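You operate a simulated robot arm through the tools that you are given. There is no shell and no other tool. Be economical: measure what you need, move in short steps, check, and stop when the job is done.

The job below is to be done with a simulated two-armed robot. You get a single attempt, and the scene is never put back.

Task
Hold the deep tray on the drum bench top steady with one hand and put the brass weight from the drum bench top in it with the other.

Only the result counts: the job must be done as asked and must still hold three seconds after the hand-in. Knocking over, shifting, dropping, spilling or breaking anything else fails it.

Robot
Two 6-joint arms with two-finger parallel grippers on one trunk, on a base that drives. Base frame: it is fixed to the floor where the robot stands at the start and does not move with it; the origin is under the middle of the robot, x ahead of it, y to its left, z up; the surface under the hand at the start is at about z = 0.8. Units: m, rad, N and s.
The left shoulder is at the start at [-0.089, 0.177, 0.806], the right one opposite. With the tool pointing down near the work surface each hand reaches from about 0.1 to 0.72 m from the robot's upright axis, wherever it stands, measured 20 degrees to its own side. Payload 1.57 kg a hand.
Tool frame (each hand has its own): the origin (TCP) lies between the finger pads and is the grasp point; the fingertips stand 0.03 m ahead of it; z points along the fingers, y is the line along which they close. Largest opening 0.08 m; finger width 0.017, thickness 0.012; the body of the gripper, 0.04 by 0.082 m, starts 0.08 m behind the TCP.
Orientation is told as [roll, pitch, yaw] about the base's x, y, z axes, in that order, counted from this pose: with the fingers straight down and closing along the base's y, the tool's x points along the base's -x, its y along +y and its z along -z.

Tools
- The arms move only by the tool move_arm. It takes "left_steps", "right_steps" or both (then of equal length, played together; a hand with none holds still); each is a list of rows, each an object (a shift or turn left out is 0, a gripper value left out holds the last) with "gripper": the closure, from 0 (fully open) to 1 (shut); "travel": the shift along the base's x, y, z in m, a list of three; "rot": the turn, a rotation vector about the base's x, y, z in rad, a list of three. In form: [{"gripper": gripper, "travel": [dx, dy, dz], "rot": [wx, wy, wz]}, ...]. A call has 1 to 8 rows; each row is the pose to reach, as a shift and turn from the pose commanded when the call began. Rows are played at 5 a second. More than 0.05 m and 0.15 rad between two rows, or a gripper value outside its range, and nothing of the call is played. A pose out of reach is approached as far as the arm can. The call stops where the force on the tool passes 40 N (or 10 N more than at its start, if that is more) or the arm is blocked; 0.2 s more then pass. Each finger travels about 0.072 m/s and halts on what it meets, pressing with about 40 N; the grip force reading is that of the motor and also rises with nothing between the fingers. The clock runs only during rows and for 0.2 s after the last one: add rows that repeat a pose to give the fingers time. It gives the time, the measured TCP pose, the force on the tool (base axes), the opening and the grip force at its end, in the units of the frame above (readings bear some noise), with the torque about the TCP (base axes, N m) and any sound that the robot's microphone picked up.
- Cameras (640 x 400 px; columns grow to the right, rows downward): "scene" is now at [0.0348, 0.0185, 1.5275]; the picture's right is [0.28, -0.96, 0.00], its down [-0.72, -0.21, -0.66] and it looks along [0.63, 0.18, -0.75] (base axes); focal length 281 px, centre (320, 200). "left" rides on the left gripper at [0.072, 0.007, -0.122] in its tool frame; the picture's right is [-0.09, 1.00, 0.00], its down [-0.84, -0.08, -0.54] and it looks along [-0.54, -0.05, 0.84] (tool axes); focal length 238 px, centre (320, 200). "right" rides on the right gripper at [0.072, -0.007, -0.122] in its tool frame; the picture's right is [0.09, 1.00, 0.00], its down [-0.84, 0.08, -0.54] and it looks along [-0.54, 0.05, 0.84] (tool axes); focal length 238 px, centre (320, 200). There is no depth. A picture from a camera that has moved, and an enlarged one, comes with that camera's place and axes in the base frame and with its lens.
- grab_frame(camera): a new picture of that camera. The clock stands still meanwhile.
- slide_trunk(by): slides the trunk up (or, below 0, down) by that many m; the arms and the scene camera ride with it, the base frame stays. It gives what a move gives, with no picture.
- roll_base(legs): drives the robot by 1 to 6 legs, each [ahead, left, turn to the left] in m, m and rad, along the robot's own axes; the way and the turn of a leg run together, so that a leg with both is an arc; at most 1.5 m and 3.142 rad a leg. The arms and the cameras ride along, it lands a little off, and it stops where it bumps. It gives what a move gives.
- turn_head(pan, tilt): turns the head with the scene camera to pan (to the left, within 2.496 rad either way) and tilt (down, from -0.506 to 1.204), counted from straight ahead of the robot. It gives what a move gives.
- zoom(camera, box): a new picture of the part [left, top, right, bottom] of that camera's present view, enlarged. The clock stands still meanwhile.
- hand_in(): hands the job in; it is judged then, once.

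Go step by step. Nothing tells you exact positions but the pictures and the camera data: compare them with the known pose of the tool, close in by small moves and look again before you grip or let go. The budget is 120 turns and 88 pictures, counting those below and the enlarged ones. Unless the task says otherwise, let go and move clear before handing in, and close with one line.

The tools are called after ">>>" as a command line: name --argument value ..., lists and objects as JSON in quotes. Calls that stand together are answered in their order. move_arm: Moves the arms, as the interface text tells. Its arguments: {"type":"object","properties":{"left_steps":{"type":"array","items":{"type":"object","properties":{"gripper":{"type":"number"},"travel":{"type":"array","items":{"type":"number"}},"rot":{"type":"array","items":{"type":"number"}}}}},"right_steps":{"type":"array","items":{"type":"object","properties":{"gripper":{"type":"number"},"travel":{"type":"array","items":{"type":"number"}},"rot":{"type":"array","items":{"type":"number"}}}}}},"required":[]} The other tools are called the same way: slide_trunk (by) slides the trunk up or down; roll_base (legs) drives the base; turn_head (pan, tilt) turns the head that bears the scene camera; grab_frame (camera) takes a picture; zoom (camera, box) takes an enlarged picture of a part of a camera's view; hand_in () hands the job in.

At the start:

```text
clock: 0.0
left_tool_pos: [0.3352, 0.3575, 1.1054]
left_orientation: [0.001, -0.001, -0.001]
left_contact_force: [0.8, -0.2, 0.4]
left_ft_torque: [-0.02, 0.02, -0.02]
left_gripper_width: 0.0798
left_grasp_force: 0.0
right_tool_pos: [0.4122, 0.0367, 1.1171]
right_orientation: [-0.001, -0.001, 0.001]
right_contact_force: [-0.2, -0.2, -0.4]
right_ft_torque: [-0.01, -0.01, -0.01]
right_gripper_width: 0.08
right_grasp_force: 0.1
trunk travel left (down, up): [-0.25, 0.078]
robot x, y, heading: [0.0008, -0.0011, 0.003]
head pan, tilt: [0.281, 0.85]
```

scene: 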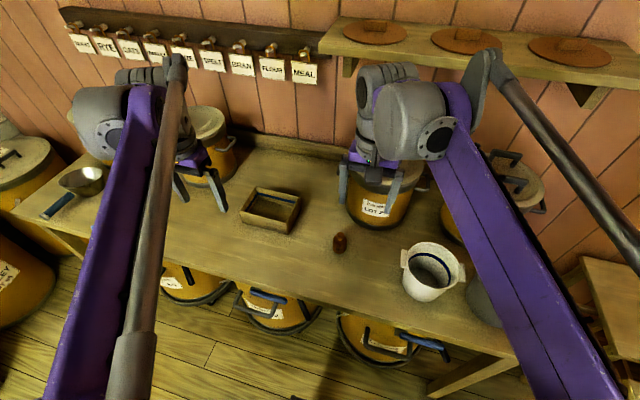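
right: 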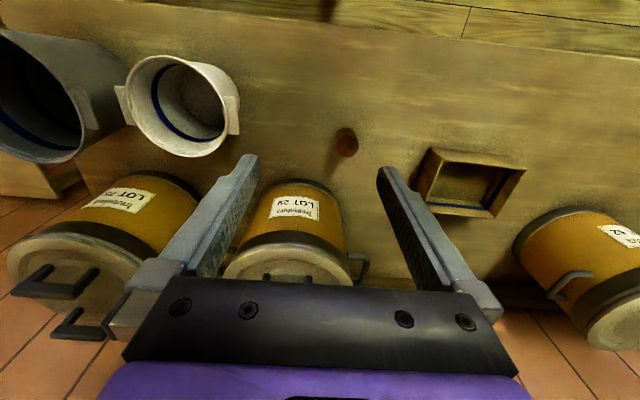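
left: 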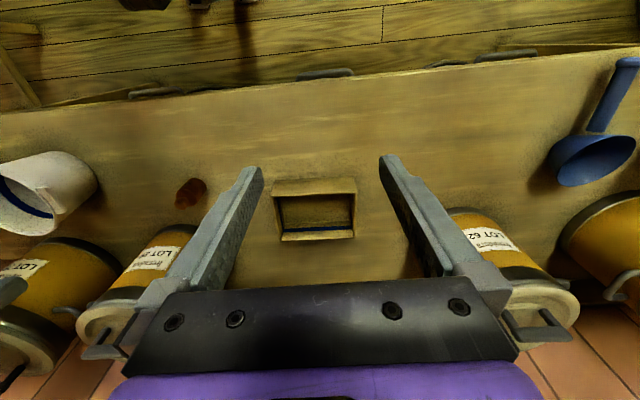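

I see a small brown-brass cylinder near (0.49, 0.09) and a shallow square tray near (0.54, 0.33). I'll enlarge both to measure them.

>>> zoom --camera "scene" --box '[220, 165, 380, 265]'

>>> zoom --camera "right" --box '[310, 100, 550, 250]'

>>> zoom --camera "left" --box '[160, 130, 400, 280]'

```text
4.00 times, centred on (300, 215) of scene
camera zoom: at [0.0348, 0.0185, 1.5275], right [0.28, -0.96, 0.0], down [-0.72, -0.21, -0.66], along [0.63, 0.18, -0.75], focal length 1124 px, centre (400, 140)
```

zoom: 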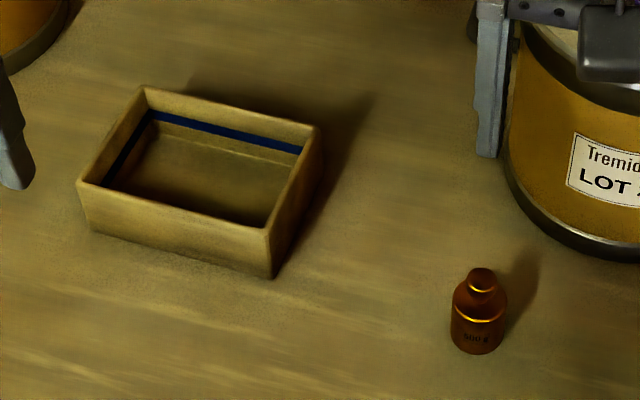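

```text
2.67 times, centred on (430, 175) of right
camera zoom: at [0.3398, 0.031, 1.2389], right [-0.09, 1.0, 0.0], down [0.84, 0.08, 0.54], along [0.54, 0.05, -0.84], focal length 636 px, centre (27, 267)
```

zoom: 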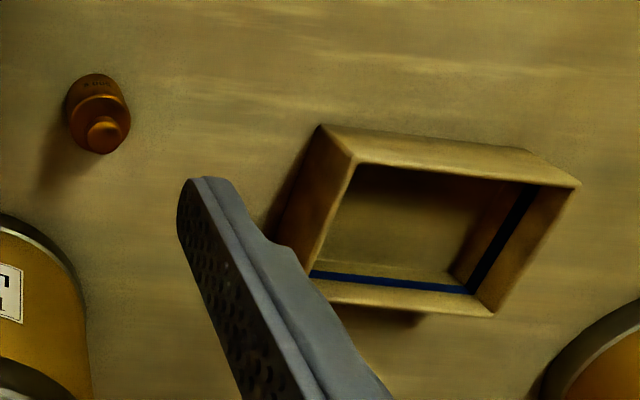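

```text
2.67 times, centred on (280, 205) of left
camera zoom: at [0.2624, 0.3647, 1.2271], right [0.09, 1.0, 0.0], down [0.84, -0.08, 0.54], along [0.54, -0.05, -0.84], focal length 636 px, centre (427, 187)
```

zoom: 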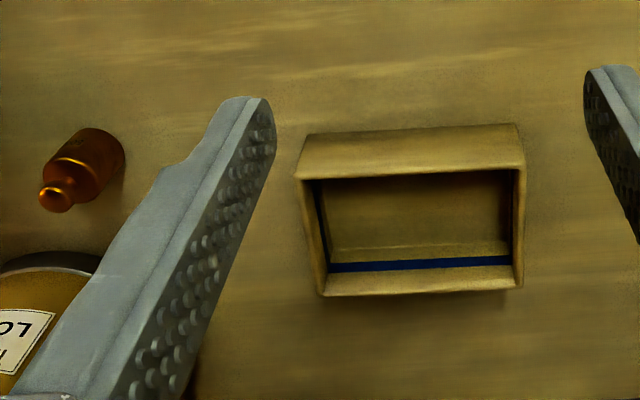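

Triangulating gives the weight at (0.484, 0.087) with its top at z≈0.864, and the tray rim at x 0.49–0.60, y 0.25–0.407, z≈0.85. The tray is a stretch for the right arm, so I'll first drive 0.15 m left, parallel to the bench.

>>> roll_base --legs '[[0, 0.15, 0]]'

```text
clock: 2.0
left_tool_pos: [0.3343, 0.5093, 1.1054]
left_orientation: [0.0, 0.0, -0.001]
left_contact_force: [0.9, 1.0, -0.6]
left_ft_torque: [-0.02, 0.0, -0.02]
left_gripper_width: 0.0798
left_grasp_force: 0.1
right_tool_pos: [0.4123, 0.1867, 1.1182]
right_orientation: [0.0, -0.001, 0.0]
right_contact_force: [0.0, -0.3, -0.1]
right_ft_torque: [0.01, 0.0, 0.0]
right_gripper_width: 0.0803
right_grasp_force: 0.0
trunk travel left (down, up): [-0.25, 0.078]
robot x, y, heading: [0.0008, 0.1482, 0.001]
head pan, tilt: [0.281, 0.85]
```

The drive landed well. There is a drum left of the tray, so I'll look at it before bringing the left hand down.

>>> grab_frame --camera "scene"

>>> grab_frame --camera "left"

>>> grab_frame --camera "right"

```text
81 pictures are left
camera scene: at [0.0348, 0.1692, 1.5275], right [0.28, -0.96, 0.0], down [-0.72, -0.21, -0.66], along [0.63, 0.18, -0.75], focal length 281 px, centre (320, 200)
```

scene: 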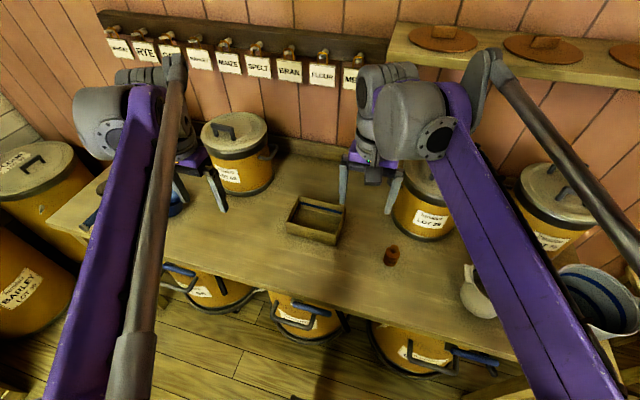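

```text
80 pictures are left
camera left: at [0.2621, 0.5156, 1.2271], right [0.09, 1.0, 0.0], down [0.84, -0.08, 0.54], along [0.54, -0.05, -0.84], focal length 238 px, centre (320, 200)
```

left: 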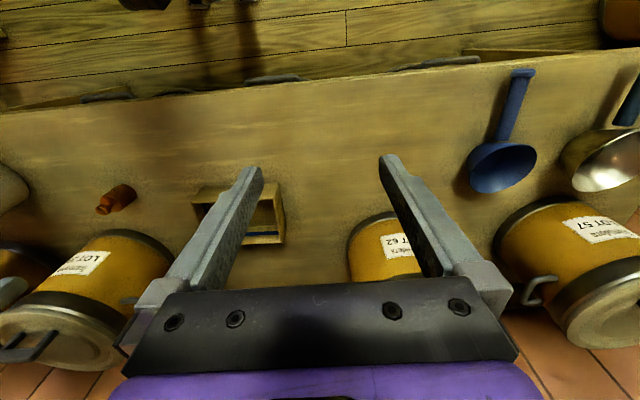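

```text
79 pictures are left
camera right: at [0.3397, 0.1819, 1.2389], right [-0.09, 1.0, 0.0], down [0.84, 0.08, 0.54], along [0.54, 0.05, -0.84], focal length 238 px, centre (320, 200)
```

right: 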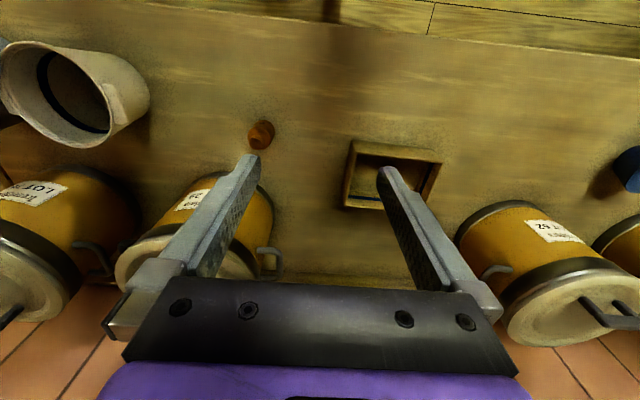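

The drum left of the tray starts at about y=0.55, so both hands have room. I'll bring the left hand above the tray's left wall and the right hand above the weight.

>>> move_arm --left_steps '[{"travel": [0.03, -0.015, -0.022]}, {"travel": [0.06, -0.03, -0.044]}, {"travel": [0.09, -0.045, -0.066]}, {"travel": [0.12, -0.06, -0.088]}, {"travel": [0.15, -0.074, -0.11]}, {"travel": [0.18, -0.089, -0.132]}, {"travel": [0.211, -0.104, -0.155]}, {"travel": [0.211, -0.104, -0.155]}]' --right_steps '[{"travel": [0.01, -0.014, -0.024]}, {"travel": [0.02, -0.028, -0.048]}, {"travel": [0.03, -0.042, -0.072]}, {"travel": [0.04, -0.056, -0.096]}, {"travel": [0.05, -0.07, -0.12]}, {"travel": [0.06, -0.085, -0.144]}, {"travel": [0.072, -0.1, -0.168]}, {"travel": [0.072, -0.1, -0.168]}]'

>>> grab_frame --camera "scene"

>>> grab_frame --camera "left"

>>> grab_frame --camera "right"

```text
clock: 3.8
left_tool_pos: [0.5445, 0.4044, 0.9495]
left_orientation: [0.0, 0.001, -0.001]
left_contact_force: [-0.4, 1.4, 0.5]
left_ft_torque: [-0.01, 0.0, 0.03]
left_gripper_width: 0.0801
left_grasp_force: 0.0
right_tool_pos: [0.4838, 0.0874, 0.952]
right_orientation: [0.002, -0.002, -0.001]
right_contact_force: [-0.5, -0.1, 0.9]
right_ft_torque: [-0.02, 0.01, -0.02]
right_gripper_width: 0.0797
right_grasp_force: 0.0
trunk travel left (down, up): [-0.25, 0.078]
robot x, y, heading: [0.0001, 0.1484, 0.003]
head pan, tilt: [0.281, 0.85]
```

```text
78 pictures are left
camera scene: at [0.0334, 0.1693, 1.5275], right [0.28, -0.96, 0.0], down [-0.72, -0.21, -0.66], along [0.63, 0.18, -0.75], focal length 281 px, centre (320, 200)
```

scene: 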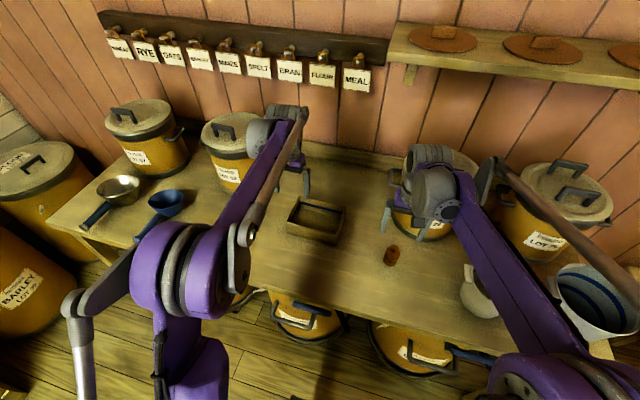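

```text
77 pictures are left
camera left: at [0.4733, 0.4115, 1.0707], right [0.09, 1.0, 0.0], down [0.84, -0.08, 0.54], along [0.54, -0.05, -0.84], focal length 238 px, centre (320, 200)
```

left: 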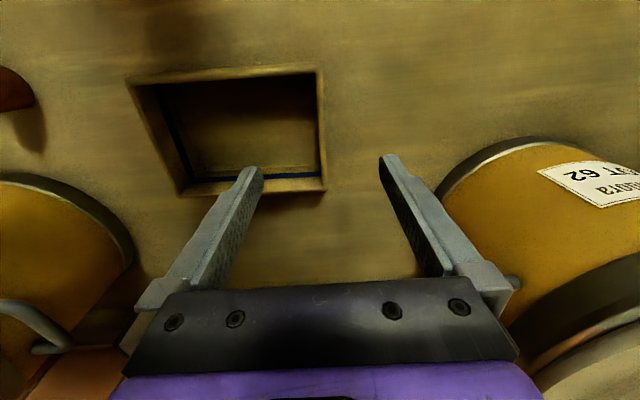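

```text
76 pictures are left
camera right: at [0.4121, 0.0815, 1.0729], right [-0.09, 1.0, 0.0], down [0.84, 0.08, 0.54], along [0.54, 0.05, -0.84], focal length 238 px, centre (320, 200)
```

right: 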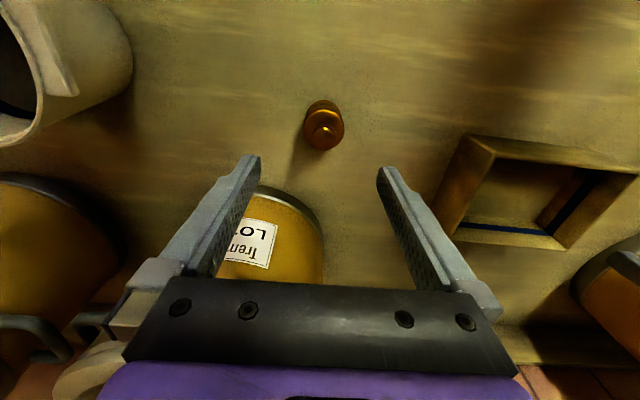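

The tray's left wall shows at y≈0.408 with a slight yaw of about -0.04. The weight looks a little nearer than my estimate, so I'll zoom in on it.

>>> zoom --camera "right" --box '[272, 85, 368, 165]'

>>> zoom --camera "scene" --box '[360, 190, 456, 270]'

>>> zoom --camera "left" --box '[120, 50, 360, 210]'

```text
5.00 times, centred on (320, 125) of right
camera zoom: at [0.4121, 0.0815, 1.0729], right [-0.09, 1.0, 0.0], down [0.84, 0.08, 0.54], along [0.54, 0.05, -0.84], focal length 1192 px, centre (320, 575)
```

zoom: 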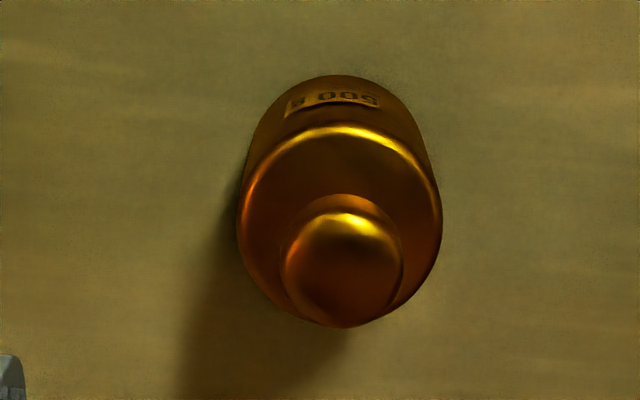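

```text
5.00 times, centred on (408, 230) of scene
camera zoom: at [0.0334, 0.1693, 1.5275], right [0.28, -0.96, 0.0], down [-0.72, -0.21, -0.66], along [0.63, 0.18, -0.75], focal length 1405 px, centre (-120, 50)
```

zoom: 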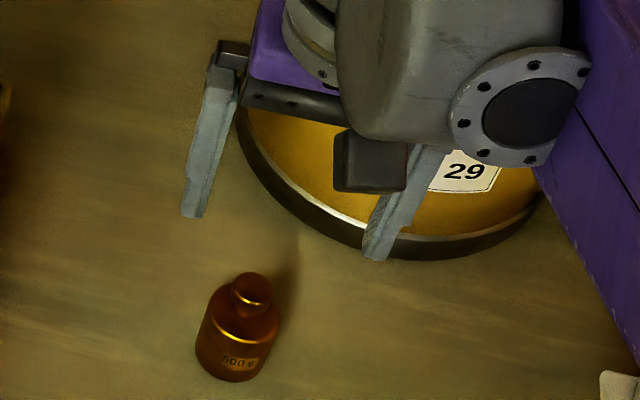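

```text
2.50 times, centred on (240, 130) of left
camera zoom: at [0.4733, 0.4115, 1.0707], right [0.09, 1.0, 0.0], down [0.84, -0.08, 0.54], along [0.54, -0.05, -0.84], focal length 596 px, centre (520, 375)
```

zoom: 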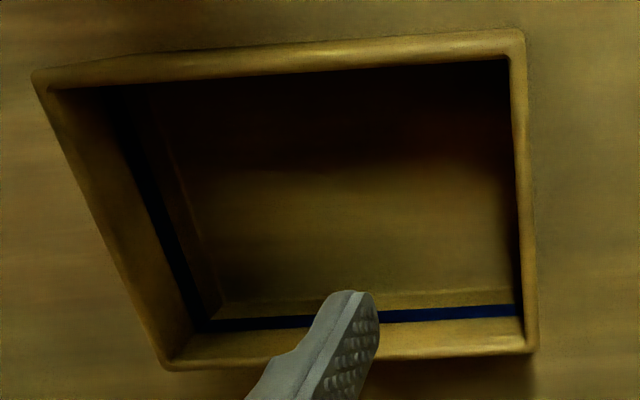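

The refined positions are: weight at (0.481, 0.090), 40 mm across, and left wall mid at (0.545, 0.407) with yaw -0.046. I'll lower both hands with the grippers open.

>>> move_arm --left_steps '[{"travel": [0, 0.003, -0.03], "rot": [0, 0, -0.045]}, {"travel": [0, 0.003, -0.06], "rot": [0, 0, -0.045]}, {"travel": [0, 0.003, -0.08], "rot": [0, 0, -0.045]}, {"travel": [0, 0.003, -0.092], "rot": [0, 0, -0.045]}, {"travel": [0, 0.003, -0.092], "rot": [0, 0, -0.045]}]' --right_steps '[{"travel": [-0.003, 0.003, -0.03]}, {"travel": [-0.003, 0.003, -0.06]}, {"travel": [-0.003, 0.003, -0.09]}, {"travel": [-0.003, 0.003, -0.112]}, {"travel": [-0.003, 0.003, -0.112]}]'

>>> grab_frame --camera "scene"

>>> grab_frame --camera "left"

>>> grab_frame --camera "right"

```text
clock: 5.0
left_tool_pos: [0.5451, 0.4053, 0.8586]
left_orientation: [0.0, 0.001, -0.047]
left_contact_force: [0.2, -0.5, -0.1]
left_ft_torque: [0.01, 0.01, 0.04]
left_gripper_width: 0.0798
left_grasp_force: 0.1
right_tool_pos: [0.4834, 0.0902, 0.8381]
right_orientation: [0.0, 0.0, -0.001]
right_contact_force: [0.2, 0.0, -0.7]
right_ft_torque: [0.0, -0.02, 0.02]
right_gripper_width: 0.0801
right_grasp_force: 0.1
trunk travel left (down, up): [-0.25, 0.078]
robot x, y, heading: [0.0023, 0.1492, 0.001]
head pan, tilt: [0.281, 0.85]
```

```text
72 pictures are left
camera scene: at [0.0345, 0.169, 1.5275], right [0.28, -0.96, 0.0], down [-0.72, -0.21, -0.66], along [0.63, 0.18, -0.75], focal length 281 px, centre (320, 200)
```

scene: 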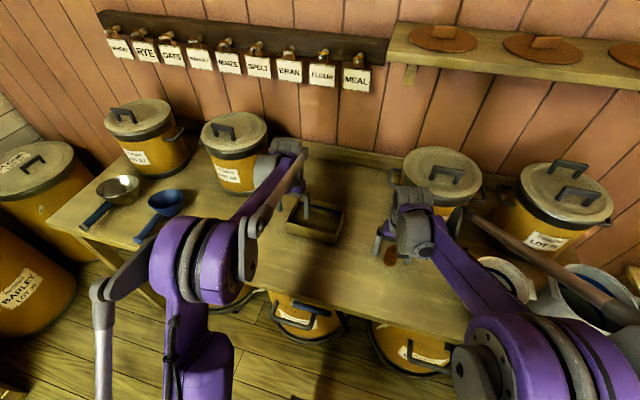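

```text
71 pictures are left
camera left: at [0.4722, 0.4162, 0.9796], right [0.14, 0.99, 0.0], down [0.83, -0.11, 0.54], along [0.54, -0.07, -0.84], focal length 238 px, centre (320, 200)
```

left: 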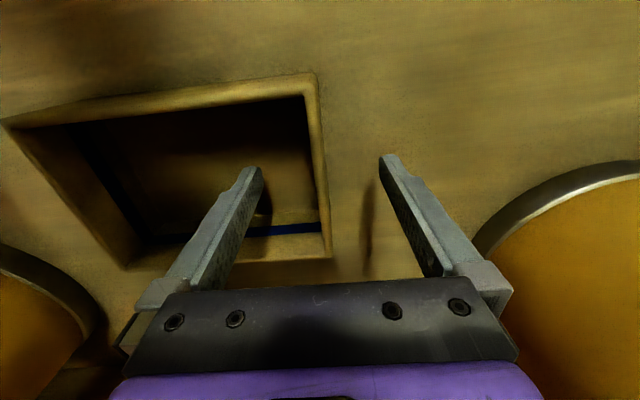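

```text
70 pictures are left
camera right: at [0.4102, 0.0852, 0.9591], right [-0.09, 1.0, 0.0], down [0.84, 0.08, 0.54], along [0.54, 0.05, -0.84], focal length 238 px, centre (320, 200)
```

right: 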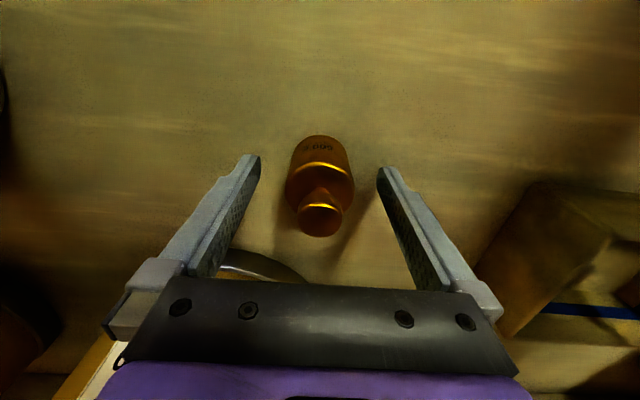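

Both straddle well, though the weight sits about 5 mm nearer than the right fingers' centre. I'll shift the right hand by -0.005 in x and close both grippers.

>>> move_arm --left_steps '[{"gripper": 0}, {"gripper": 0.5}, {"gripper": 1}, {"gripper": 1}, {"gripper": 1}, {"gripper": 1}, {"gripper": 1}]' --right_steps '[{"travel": [-0.005, 0, 0], "gripper": 0}, {"travel": [-0.005, 0, 0], "gripper": 0.3}, {"travel": [-0.005, 0, 0], "gripper": 0.6}, {"travel": [-0.005, 0, 0], "gripper": 1}, {"travel": [-0.005, 0, 0], "gripper": 1}, {"travel": [-0.005, 0, 0], "gripper": 1}, {"travel": [-0.005, 0, 0], "gripper": 1}]'

>>> grab_frame --camera "left"

>>> grab_frame --camera "right"

```text
clock: 6.6
left_tool_pos: [0.5451, 0.4064, 0.858]
left_orientation: [-0.001, 0.0, -0.044]
left_contact_force: [0.4, 0.4, 1.8]
left_ft_torque: [0.0, -0.04, 0.08]
left_gripper_width: 0.0052
left_grasp_force: 25.5
right_tool_pos: [0.4773, 0.0899, 0.8371]
right_orientation: [0.0, 0.0, 0.001]
right_contact_force: [0.4, -1.1, 0.1]
right_ft_torque: [-0.09, 0.03, 0.0]
right_gripper_width: 0.0394
right_grasp_force: 39.7
trunk travel left (down, up): [-0.25, 0.078]
robot x, y, heading: [0.0034, 0.1535, -0.004]
head pan, tilt: [0.281, 0.85]
```

```text
69 pictures are left
camera left: at [0.4724, 0.4161, 0.9798], right [0.14, 0.99, 0.0], down [0.83, -0.11, 0.54], along [0.54, -0.07, -0.84], focal length 238 px, centre (320, 200)
```

left: 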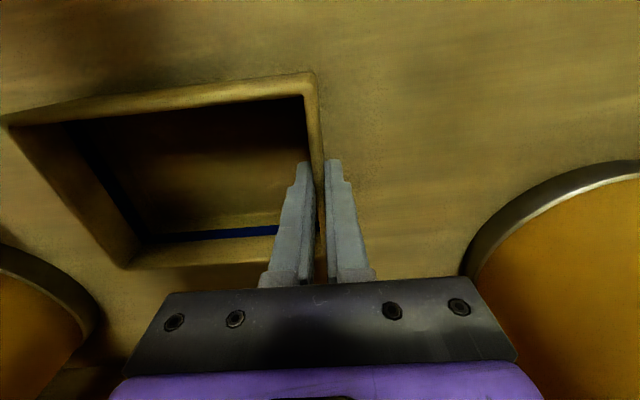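

```text
68 pictures are left
camera right: at [0.4054, 0.0851, 0.9591], right [-0.09, 1.0, 0.0], down [0.84, 0.08, 0.54], along [0.54, 0.05, -0.84], focal length 238 px, centre (320, 200)
```

right: 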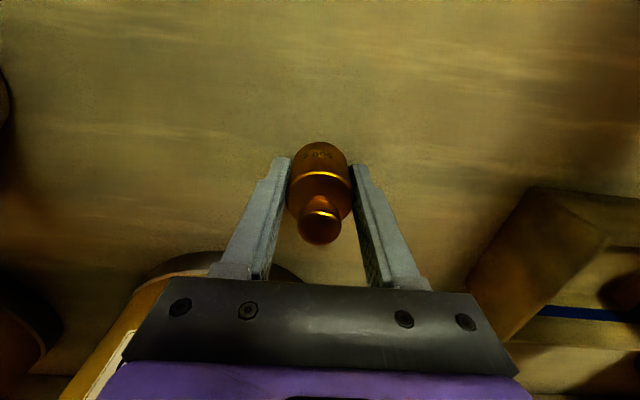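

Both grips read firm: 5 mm on the tray wall and 39 mm on the weight. I'll lift the weight, then turn the right gripper towards 90° while moving over the tray, which keeps it narrow beside the left hand.

>>> move_arm --right_steps '[{"travel": [0, 0, 0.03]}, {"travel": [0, 0, 0.07]}, {"travel": [0, 0, 0.115]}, {"travel": [0, 0.02, 0.13], "rot": [0, 0, 0.14]}, {"travel": [0.01, 0.04, 0.13], "rot": [0, 0, 0.28]}, {"travel": [0.02, 0.06, 0.13], "rot": [0, 0, 0.42]}, {"travel": [0.03, 0.08, 0.13], "rot": [0, 0, 0.56]}, {"travel": [0.04, 0.1, 0.13], "rot": [0, 0, 0.7]}]'

>>> grab_frame --camera "scene"

```text
clock: 8.4
left_tool_pos: [0.5436, 0.4075, 0.8576]
left_orientation: [0.0, 0.0, -0.045]
left_contact_force: [1.2, 0.6, 3.2]
left_ft_torque: [-0.04, 0.22, 0.02]
left_gripper_width: 0.0054
left_grasp_force: 25.7
right_tool_pos: [0.5156, 0.1904, 0.9684]
right_orientation: [-0.002, 0.0, 0.703]
right_contact_force: [0.5, 0.0, -4.5]
right_ft_torque: [-0.04, 0.05, -0.01]
right_gripper_width: 0.0397
right_grasp_force: 40.1
trunk travel left (down, up): [-0.25, 0.078]
robot x, y, heading: [0.0004, 0.1502, 0.001]
head pan, tilt: [0.281, 0.85]
```

```text
67 pictures are left
camera scene: at [0.0349, 0.1692, 1.5275], right [0.28, -0.96, 0.0], down [-0.72, -0.21, -0.66], along [0.63, 0.18, -0.75], focal length 281 px, centre (320, 200)
```

scene: 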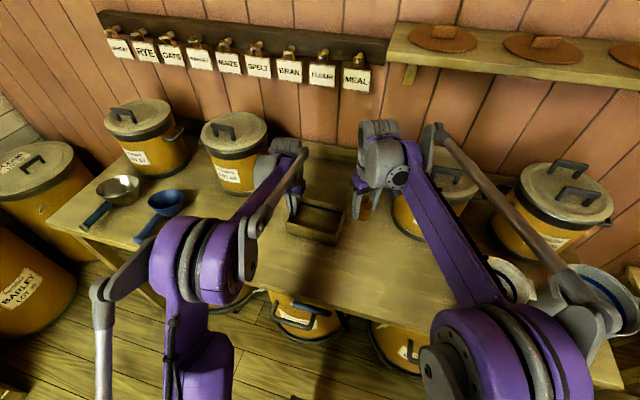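

The weight is held and clear. I'll finish the turn and move above the right part of the tray at (0.545, 0.290).

>>> move_arm --right_steps '[{"travel": [0.005, 0.017, 0], "rot": [0, 0, 0.14]}, {"travel": [0.01, 0.033, 0], "rot": [0, 0, 0.28]}, {"travel": [0.015, 0.05, 0], "rot": [0, 0, 0.42]}, {"travel": [0.02, 0.067, 0], "rot": [0, 0, 0.56]}, {"travel": [0.025, 0.083, 0], "rot": [0, 0, 0.7]}, {"travel": [0.0295, 0.0995, 0], "rot": [0, 0, 0.825]}, {"travel": [0.0295, 0.0995, 0], "rot": [0, 0, 0.825]}]'

>>> grab_frame --camera "scene"

>>> grab_frame --camera "right"

>>> grab_frame --camera "left"

```text
clock: 10.0
left_tool_pos: [0.5435, 0.4064, 0.8594]
left_orientation: [-0.001, 0.0, -0.043]
left_contact_force: [-0.3, 0.0, 3.3]
left_ft_torque: [-0.02, 0.0, 0.0]
left_gripper_width: 0.0055
left_grasp_force: 25.8
right_tool_pos: [0.5449, 0.2902, 0.9655]
right_orientation: [0.001, 0.001, 1.527]
right_contact_force: [-0.3, -0.4, -5.1]
right_ft_torque: [-0.01, -0.03, 0.02]
right_gripper_width: 0.0395
right_grasp_force: 39.9
trunk travel left (down, up): [-0.25, 0.078]
robot x, y, heading: [-0.0006, 0.1512, -0.004]
head pan, tilt: [0.281, 0.85]
```

```text
66 pictures are left
camera scene: at [0.0349, 0.1688, 1.5275], right [0.28, -0.96, 0.0], down [-0.72, -0.21, -0.66], along [0.63, 0.18, -0.75], focal length 281 px, centre (320, 200)
```

scene: 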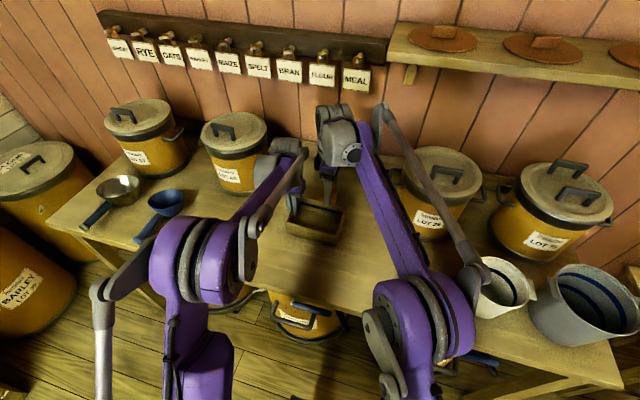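

```text
65 pictures are left
camera right: at [0.5487, 0.2188, 1.0886], right [-1.0, -0.05, 0.0], down [-0.04, 0.84, 0.54], along [-0.03, 0.54, -0.84], focal length 238 px, centre (320, 200)
```

right: 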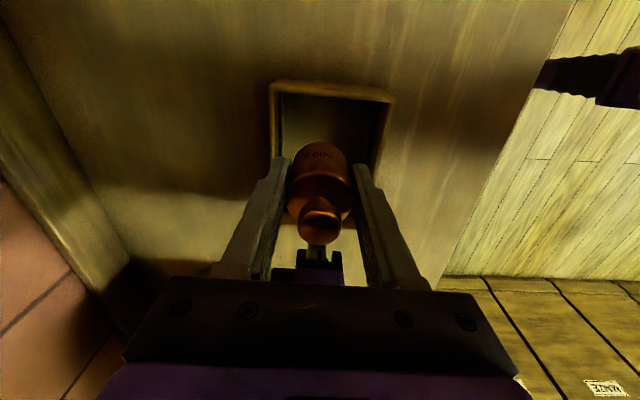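

```text
64 pictures are left
camera left: at [0.4725, 0.4162, 0.9797], right [0.14, 0.99, 0.0], down [0.83, -0.11, 0.54], along [0.54, -0.07, -0.84], focal length 238 px, centre (320, 200)
```

left: 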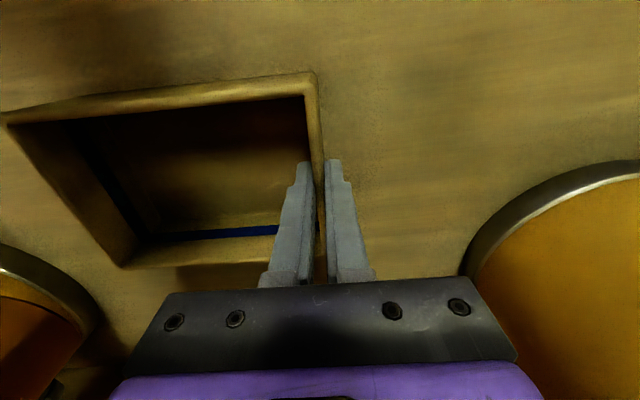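

The weight is over the tray opening and the tray is centred at about x=0.540 there. I'll shift -0.005 in x and lower it nearly to the floor.

>>> move_arm --right_steps '[{"travel": [-0.005, 0, -0.02]}, {"travel": [-0.005, 0, -0.05]}, {"travel": [-0.005, 0, -0.075]}, {"travel": [-0.005, 0, -0.095]}, {"travel": [-0.005, 0, -0.11]}, {"travel": [-0.005, 0, -0.114]}, {"travel": [-0.005, 0, -0.114]}]'

>>> grab_frame --camera "right"

>>> grab_frame --camera "left"

```text
clock: 11.6
left_tool_pos: [0.5443, 0.4065, 0.8574]
left_orientation: [-0.001, -0.001, -0.045]
left_contact_force: [-0.1, -0.2, 2.3]
left_ft_torque: [-0.03, 0.01, -0.01]
left_gripper_width: 0.0053
left_grasp_force: 25.3
right_tool_pos: [0.5401, 0.289, 0.8532]
right_orientation: [0.0, 0.0, 1.525]
right_contact_force: [0.0, 0.3, -4.3]
right_ft_torque: [-0.02, 0.01, -0.02]
right_gripper_width: 0.0394
right_grasp_force: 40.0
trunk travel left (down, up): [-0.25, 0.078]
robot x, y, heading: [-0.0041, 0.1521, -0.002]
head pan, tilt: [0.281, 0.85]
```

```text
63 pictures are left
camera right: at [0.543, 0.2184, 0.9752], right [-1.0, -0.05, 0.0], down [-0.04, 0.84, 0.54], along [-0.03, 0.54, -0.84], focal length 238 px, centre (320, 200)
```

right: 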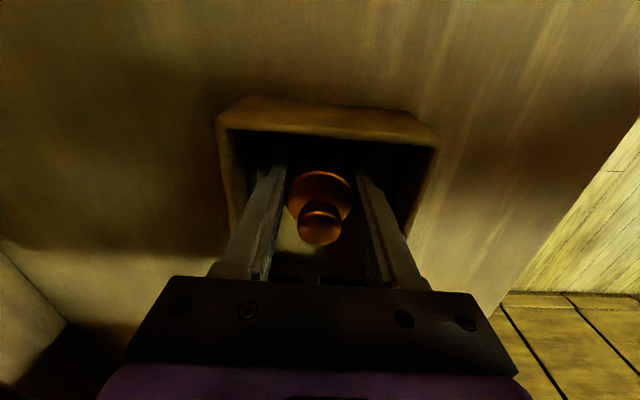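

```text
62 pictures are left
camera left: at [0.4725, 0.4162, 0.9797], right [0.14, 0.99, 0.0], down [0.83, -0.11, 0.54], along [0.54, -0.07, -0.84], focal length 238 px, centre (320, 200)
```

left: 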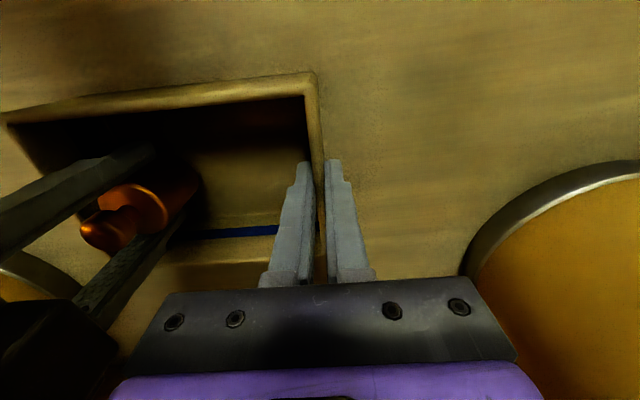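

The weight is inside the walls and no contact is felt yet. I'll lower it in small steps until it touches the floor.

>>> move_arm --right_steps '[{"travel": [0, 0, -0.004]}, {"travel": [0, 0, -0.006]}, {"travel": [0, 0, -0.008]}, {"travel": [0, 0, -0.008]}]'

```text
clock: 12.6
left_tool_pos: [0.5433, 0.4067, 0.8582]
left_orientation: [0.0, 0.001, -0.044]
left_contact_force: [-0.2, 0.2, 3.8]
left_ft_torque: [-0.03, 0.02, 0.02]
left_gripper_width: 0.0053
left_grasp_force: 24.7
right_tool_pos: [0.5412, 0.2892, 0.8457]
right_orientation: [0.0, 0.001, 1.525]
right_contact_force: [-0.3, -0.4, -4.8]
right_ft_torque: [-0.01, 0.0, 0.01]
right_gripper_width: 0.0392
right_grasp_force: 40.3
trunk travel left (down, up): [-0.25, 0.078]
robot x, y, heading: [-0.0041, 0.1524, -0.002]
head pan, tilt: [0.281, 0.85]
```

Still the full 5 N weight and no contact, so I'll go down a few more millimetres.

>>> move_arm --right_steps '[{"travel": [0, 0, -0.001]}, {"travel": [0, 0, -0.002]}, {"travel": [0, 0, -0.003]}, {"travel": [0, 0, -0.003]}]'

```text
clock: 13.6
left_tool_pos: [0.5432, 0.4065, 0.8585]
left_orientation: [0.0, 0.0, -0.045]
left_contact_force: [1.1, -0.6, -7.1]
left_ft_torque: [0.11, 0.14, 0.0]
left_gripper_width: 0.0051
left_grasp_force: 26.3
right_tool_pos: [0.5413, 0.2892, 0.843]
right_orientation: [-0.002, -0.001, 1.526]
right_contact_force: [3.4, 3.0, 21.6]
right_ft_torque: [0.16, -0.04, 0.03]
right_gripper_width: 0.0395
right_grasp_force: 40.7
trunk travel left (down, up): [-0.25, 0.078]
robot x, y, heading: [0.0007, 0.1503, 0.001]
head pan, tilt: [0.281, 0.85]
```

It has touched the floor at 22 N. I'll ease up 1.5 mm, then open the right gripper partway so the fingers stay off the tray walls.

>>> move_arm --right_steps '[{"travel": [0, 0, 0.0015], "gripper": 1}, {"travel": [0, 0, 0.0015], "gripper": 0.45}, {"travel": [0, 0, 0.0015], "gripper": 0.35}, {"travel": [0, 0, 0.0015], "gripper": 0.33}, {"travel": [0, 0, 0.0015], "gripper": 0.33}]'

>>> grab_frame --camera "right"

>>> grab_frame --camera "left"

```text
clock: 14.8
left_tool_pos: [0.5442, 0.4053, 0.8585]
left_orientation: [0.0, -0.001, -0.043]
left_contact_force: [-0.7, -0.7, 1.2]
left_ft_torque: [-0.01, -0.07, 0.01]
left_gripper_width: 0.0055
left_grasp_force: 25.2
right_tool_pos: [0.5404, 0.2901, 0.8441]
right_orientation: [-0.001, 0.001, 1.524]
right_contact_force: [-0.3, 0.2, 0.2]
right_ft_torque: [0.01, 0.0, -0.01]
right_gripper_width: 0.0536
right_grasp_force: 0.1
trunk travel left (down, up): [-0.25, 0.078]
robot x, y, heading: [0.0037, 0.1537, 0.001]
head pan, tilt: [0.281, 0.85]
```

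```text
61 pictures are left
camera right: at [0.5438, 0.2191, 0.9653], right [-1.0, -0.05, 0.0], down [-0.04, 0.84, 0.54], along [-0.03, 0.54, -0.84], focal length 238 px, centre (320, 200)
```

right: 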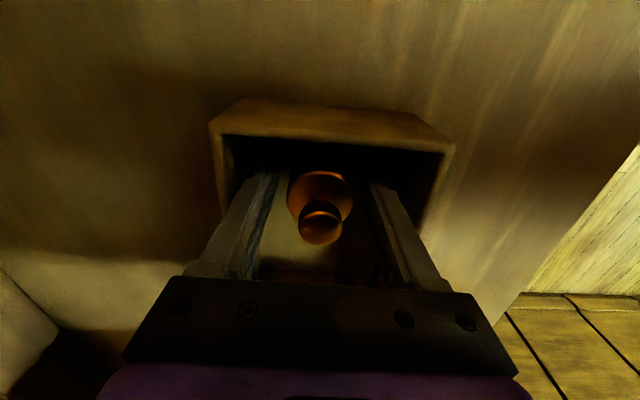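

```text
60 pictures are left
camera left: at [0.4724, 0.4163, 0.9797], right [0.14, 0.99, 0.0], down [0.83, -0.11, 0.54], along [0.54, -0.07, -0.84], focal length 238 px, centre (320, 200)
```

left: 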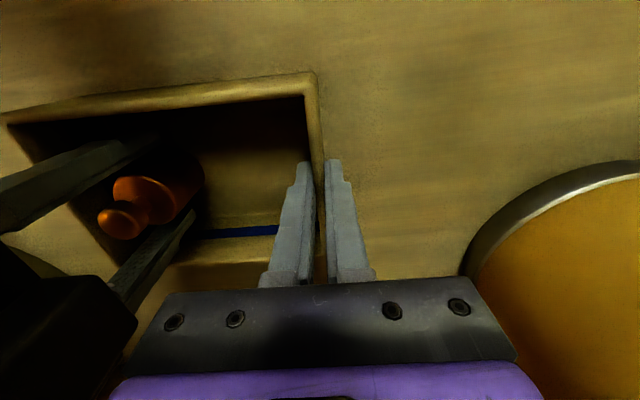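

The weight stands free with clearance on both sides. I'll lift the right hand straight up and move it back away.

>>> move_arm --right_steps '[{"travel": [0, 0, 0.02]}, {"travel": [0, 0, 0.05]}, {"travel": [0, 0, 0.09]}, {"travel": [0, 0, 0.135]}, {"travel": [-0.02, -0.03, 0.16]}, {"travel": [-0.04, -0.06, 0.18]}, {"travel": [-0.06, -0.09, 0.2]}]'

>>> grab_frame --camera "left"

>>> grab_frame --camera "scene"

```text
clock: 16.4
left_tool_pos: [0.5442, 0.406, 0.8582]
left_orientation: [-0.001, 0.001, -0.045]
left_contact_force: [-0.7, -0.7, -1.0]
left_ft_torque: [-0.05, 0.04, -0.09]
left_gripper_width: 0.0055
left_grasp_force: 25.7
right_tool_pos: [0.478, 0.1991, 1.0449]
right_orientation: [-0.001, 0.0, 1.524]
right_contact_force: [0.6, -0.2, -0.2]
right_ft_torque: [0.0, -0.02, 0.0]
right_gripper_width: 0.0537
right_grasp_force: 0.0
trunk travel left (down, up): [-0.25, 0.078]
robot x, y, heading: [-0.0017, 0.1498, -0.001]
head pan, tilt: [0.281, 0.85]
```

```text
59 pictures are left
camera left: at [0.4719, 0.4159, 0.9798], right [0.14, 0.99, 0.0], down [0.83, -0.11, 0.54], along [0.54, -0.07, -0.84], focal length 238 px, centre (320, 200)
```

left: 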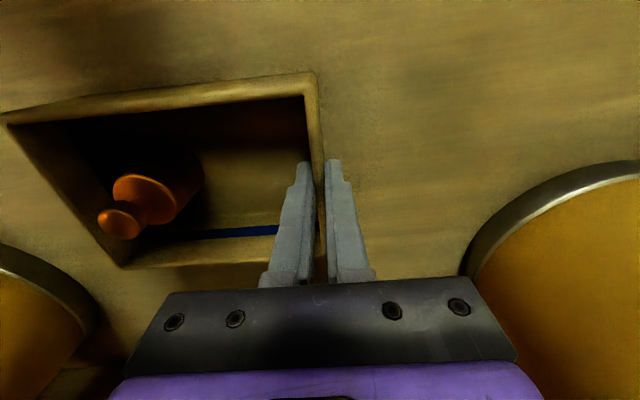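

```text
58 pictures are left
camera scene: at [0.0342, 0.1685, 1.5275], right [0.28, -0.96, 0.0], down [-0.72, -0.21, -0.66], along [0.63, 0.18, -0.75], focal length 281 px, centre (320, 200)
```

scene: 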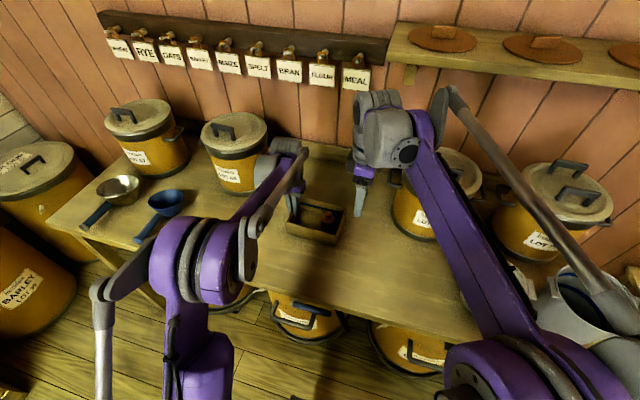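

The weight stands upright in the tray. Now I'll open the left hand and lift it straight up and away.

>>> move_arm --left_steps '[{"gripper": 0.6}, {"gripper": 0.4}, {"gripper": 0.4}, {"gripper": 0.4, "travel": [0, 0, 0.02]}, {"gripper": 0.4, "travel": [0, 0, 0.06]}, {"gripper": 0.4, "travel": [0, 0, 0.1]}, {"gripper": 0.4, "travel": [-0.02, 0, 0.14]}, {"gripper": 0.4, "travel": [-0.05, 0, 0.17]}]'

>>> grab_frame --camera "left"

>>> grab_frame --camera "scene"

```text
clock: 18.2
left_tool_pos: [0.4931, 0.4041, 1.0305]
left_orientation: [0.001, 0.0, -0.046]
left_contact_force: [-0.1, -0.5, 0.1]
left_ft_torque: [0.0, 0.0, 0.0]
left_gripper_width: 0.048
left_grasp_force: 0.2
right_tool_pos: [0.4767, 0.2, 1.046]
right_orientation: [-0.002, 0.001, 1.526]
right_contact_force: [0.4, 0.1, -0.2]
right_ft_torque: [0.02, -0.01, -0.01]
right_gripper_width: 0.0537
right_grasp_force: 0.1
trunk travel left (down, up): [-0.25, 0.078]
robot x, y, heading: [-0.0014, 0.1512, 0.003]
head pan, tilt: [0.281, 0.85]
```

```text
57 pictures are left
camera left: at [0.4212, 0.4148, 1.1523], right [0.14, 0.99, 0.0], down [0.83, -0.11, 0.54], along [0.54, -0.07, -0.84], focal length 238 px, centre (320, 200)
```

left: 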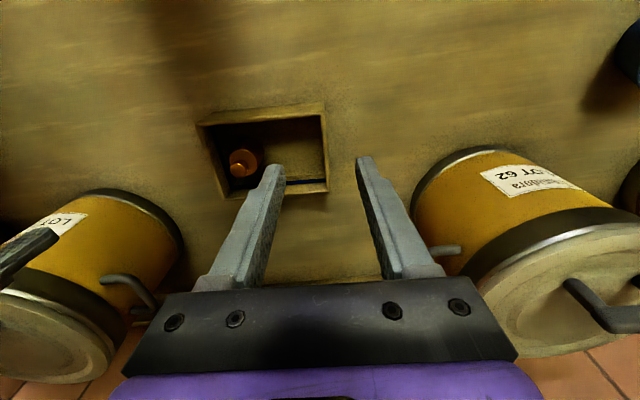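

```text
56 pictures are left
camera scene: at [0.0332, 0.1688, 1.5275], right [0.28, -0.96, 0.0], down [-0.72, -0.21, -0.66], along [0.63, 0.18, -0.75], focal length 281 px, centre (320, 200)
```

scene: 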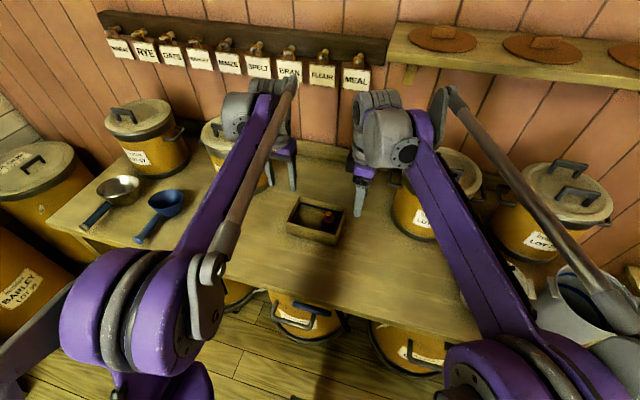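

The weight stands in the tray, the tray has not visibly moved, and both hands are clear, so I'm handing in.

>>> hand_in

```text
The job is handed in.
```

The brass weight is standing upright in the deep tray: the left hand held the tray while the right hand set the weight in, both hands let go and moved clear, and nothing else was seen to move.
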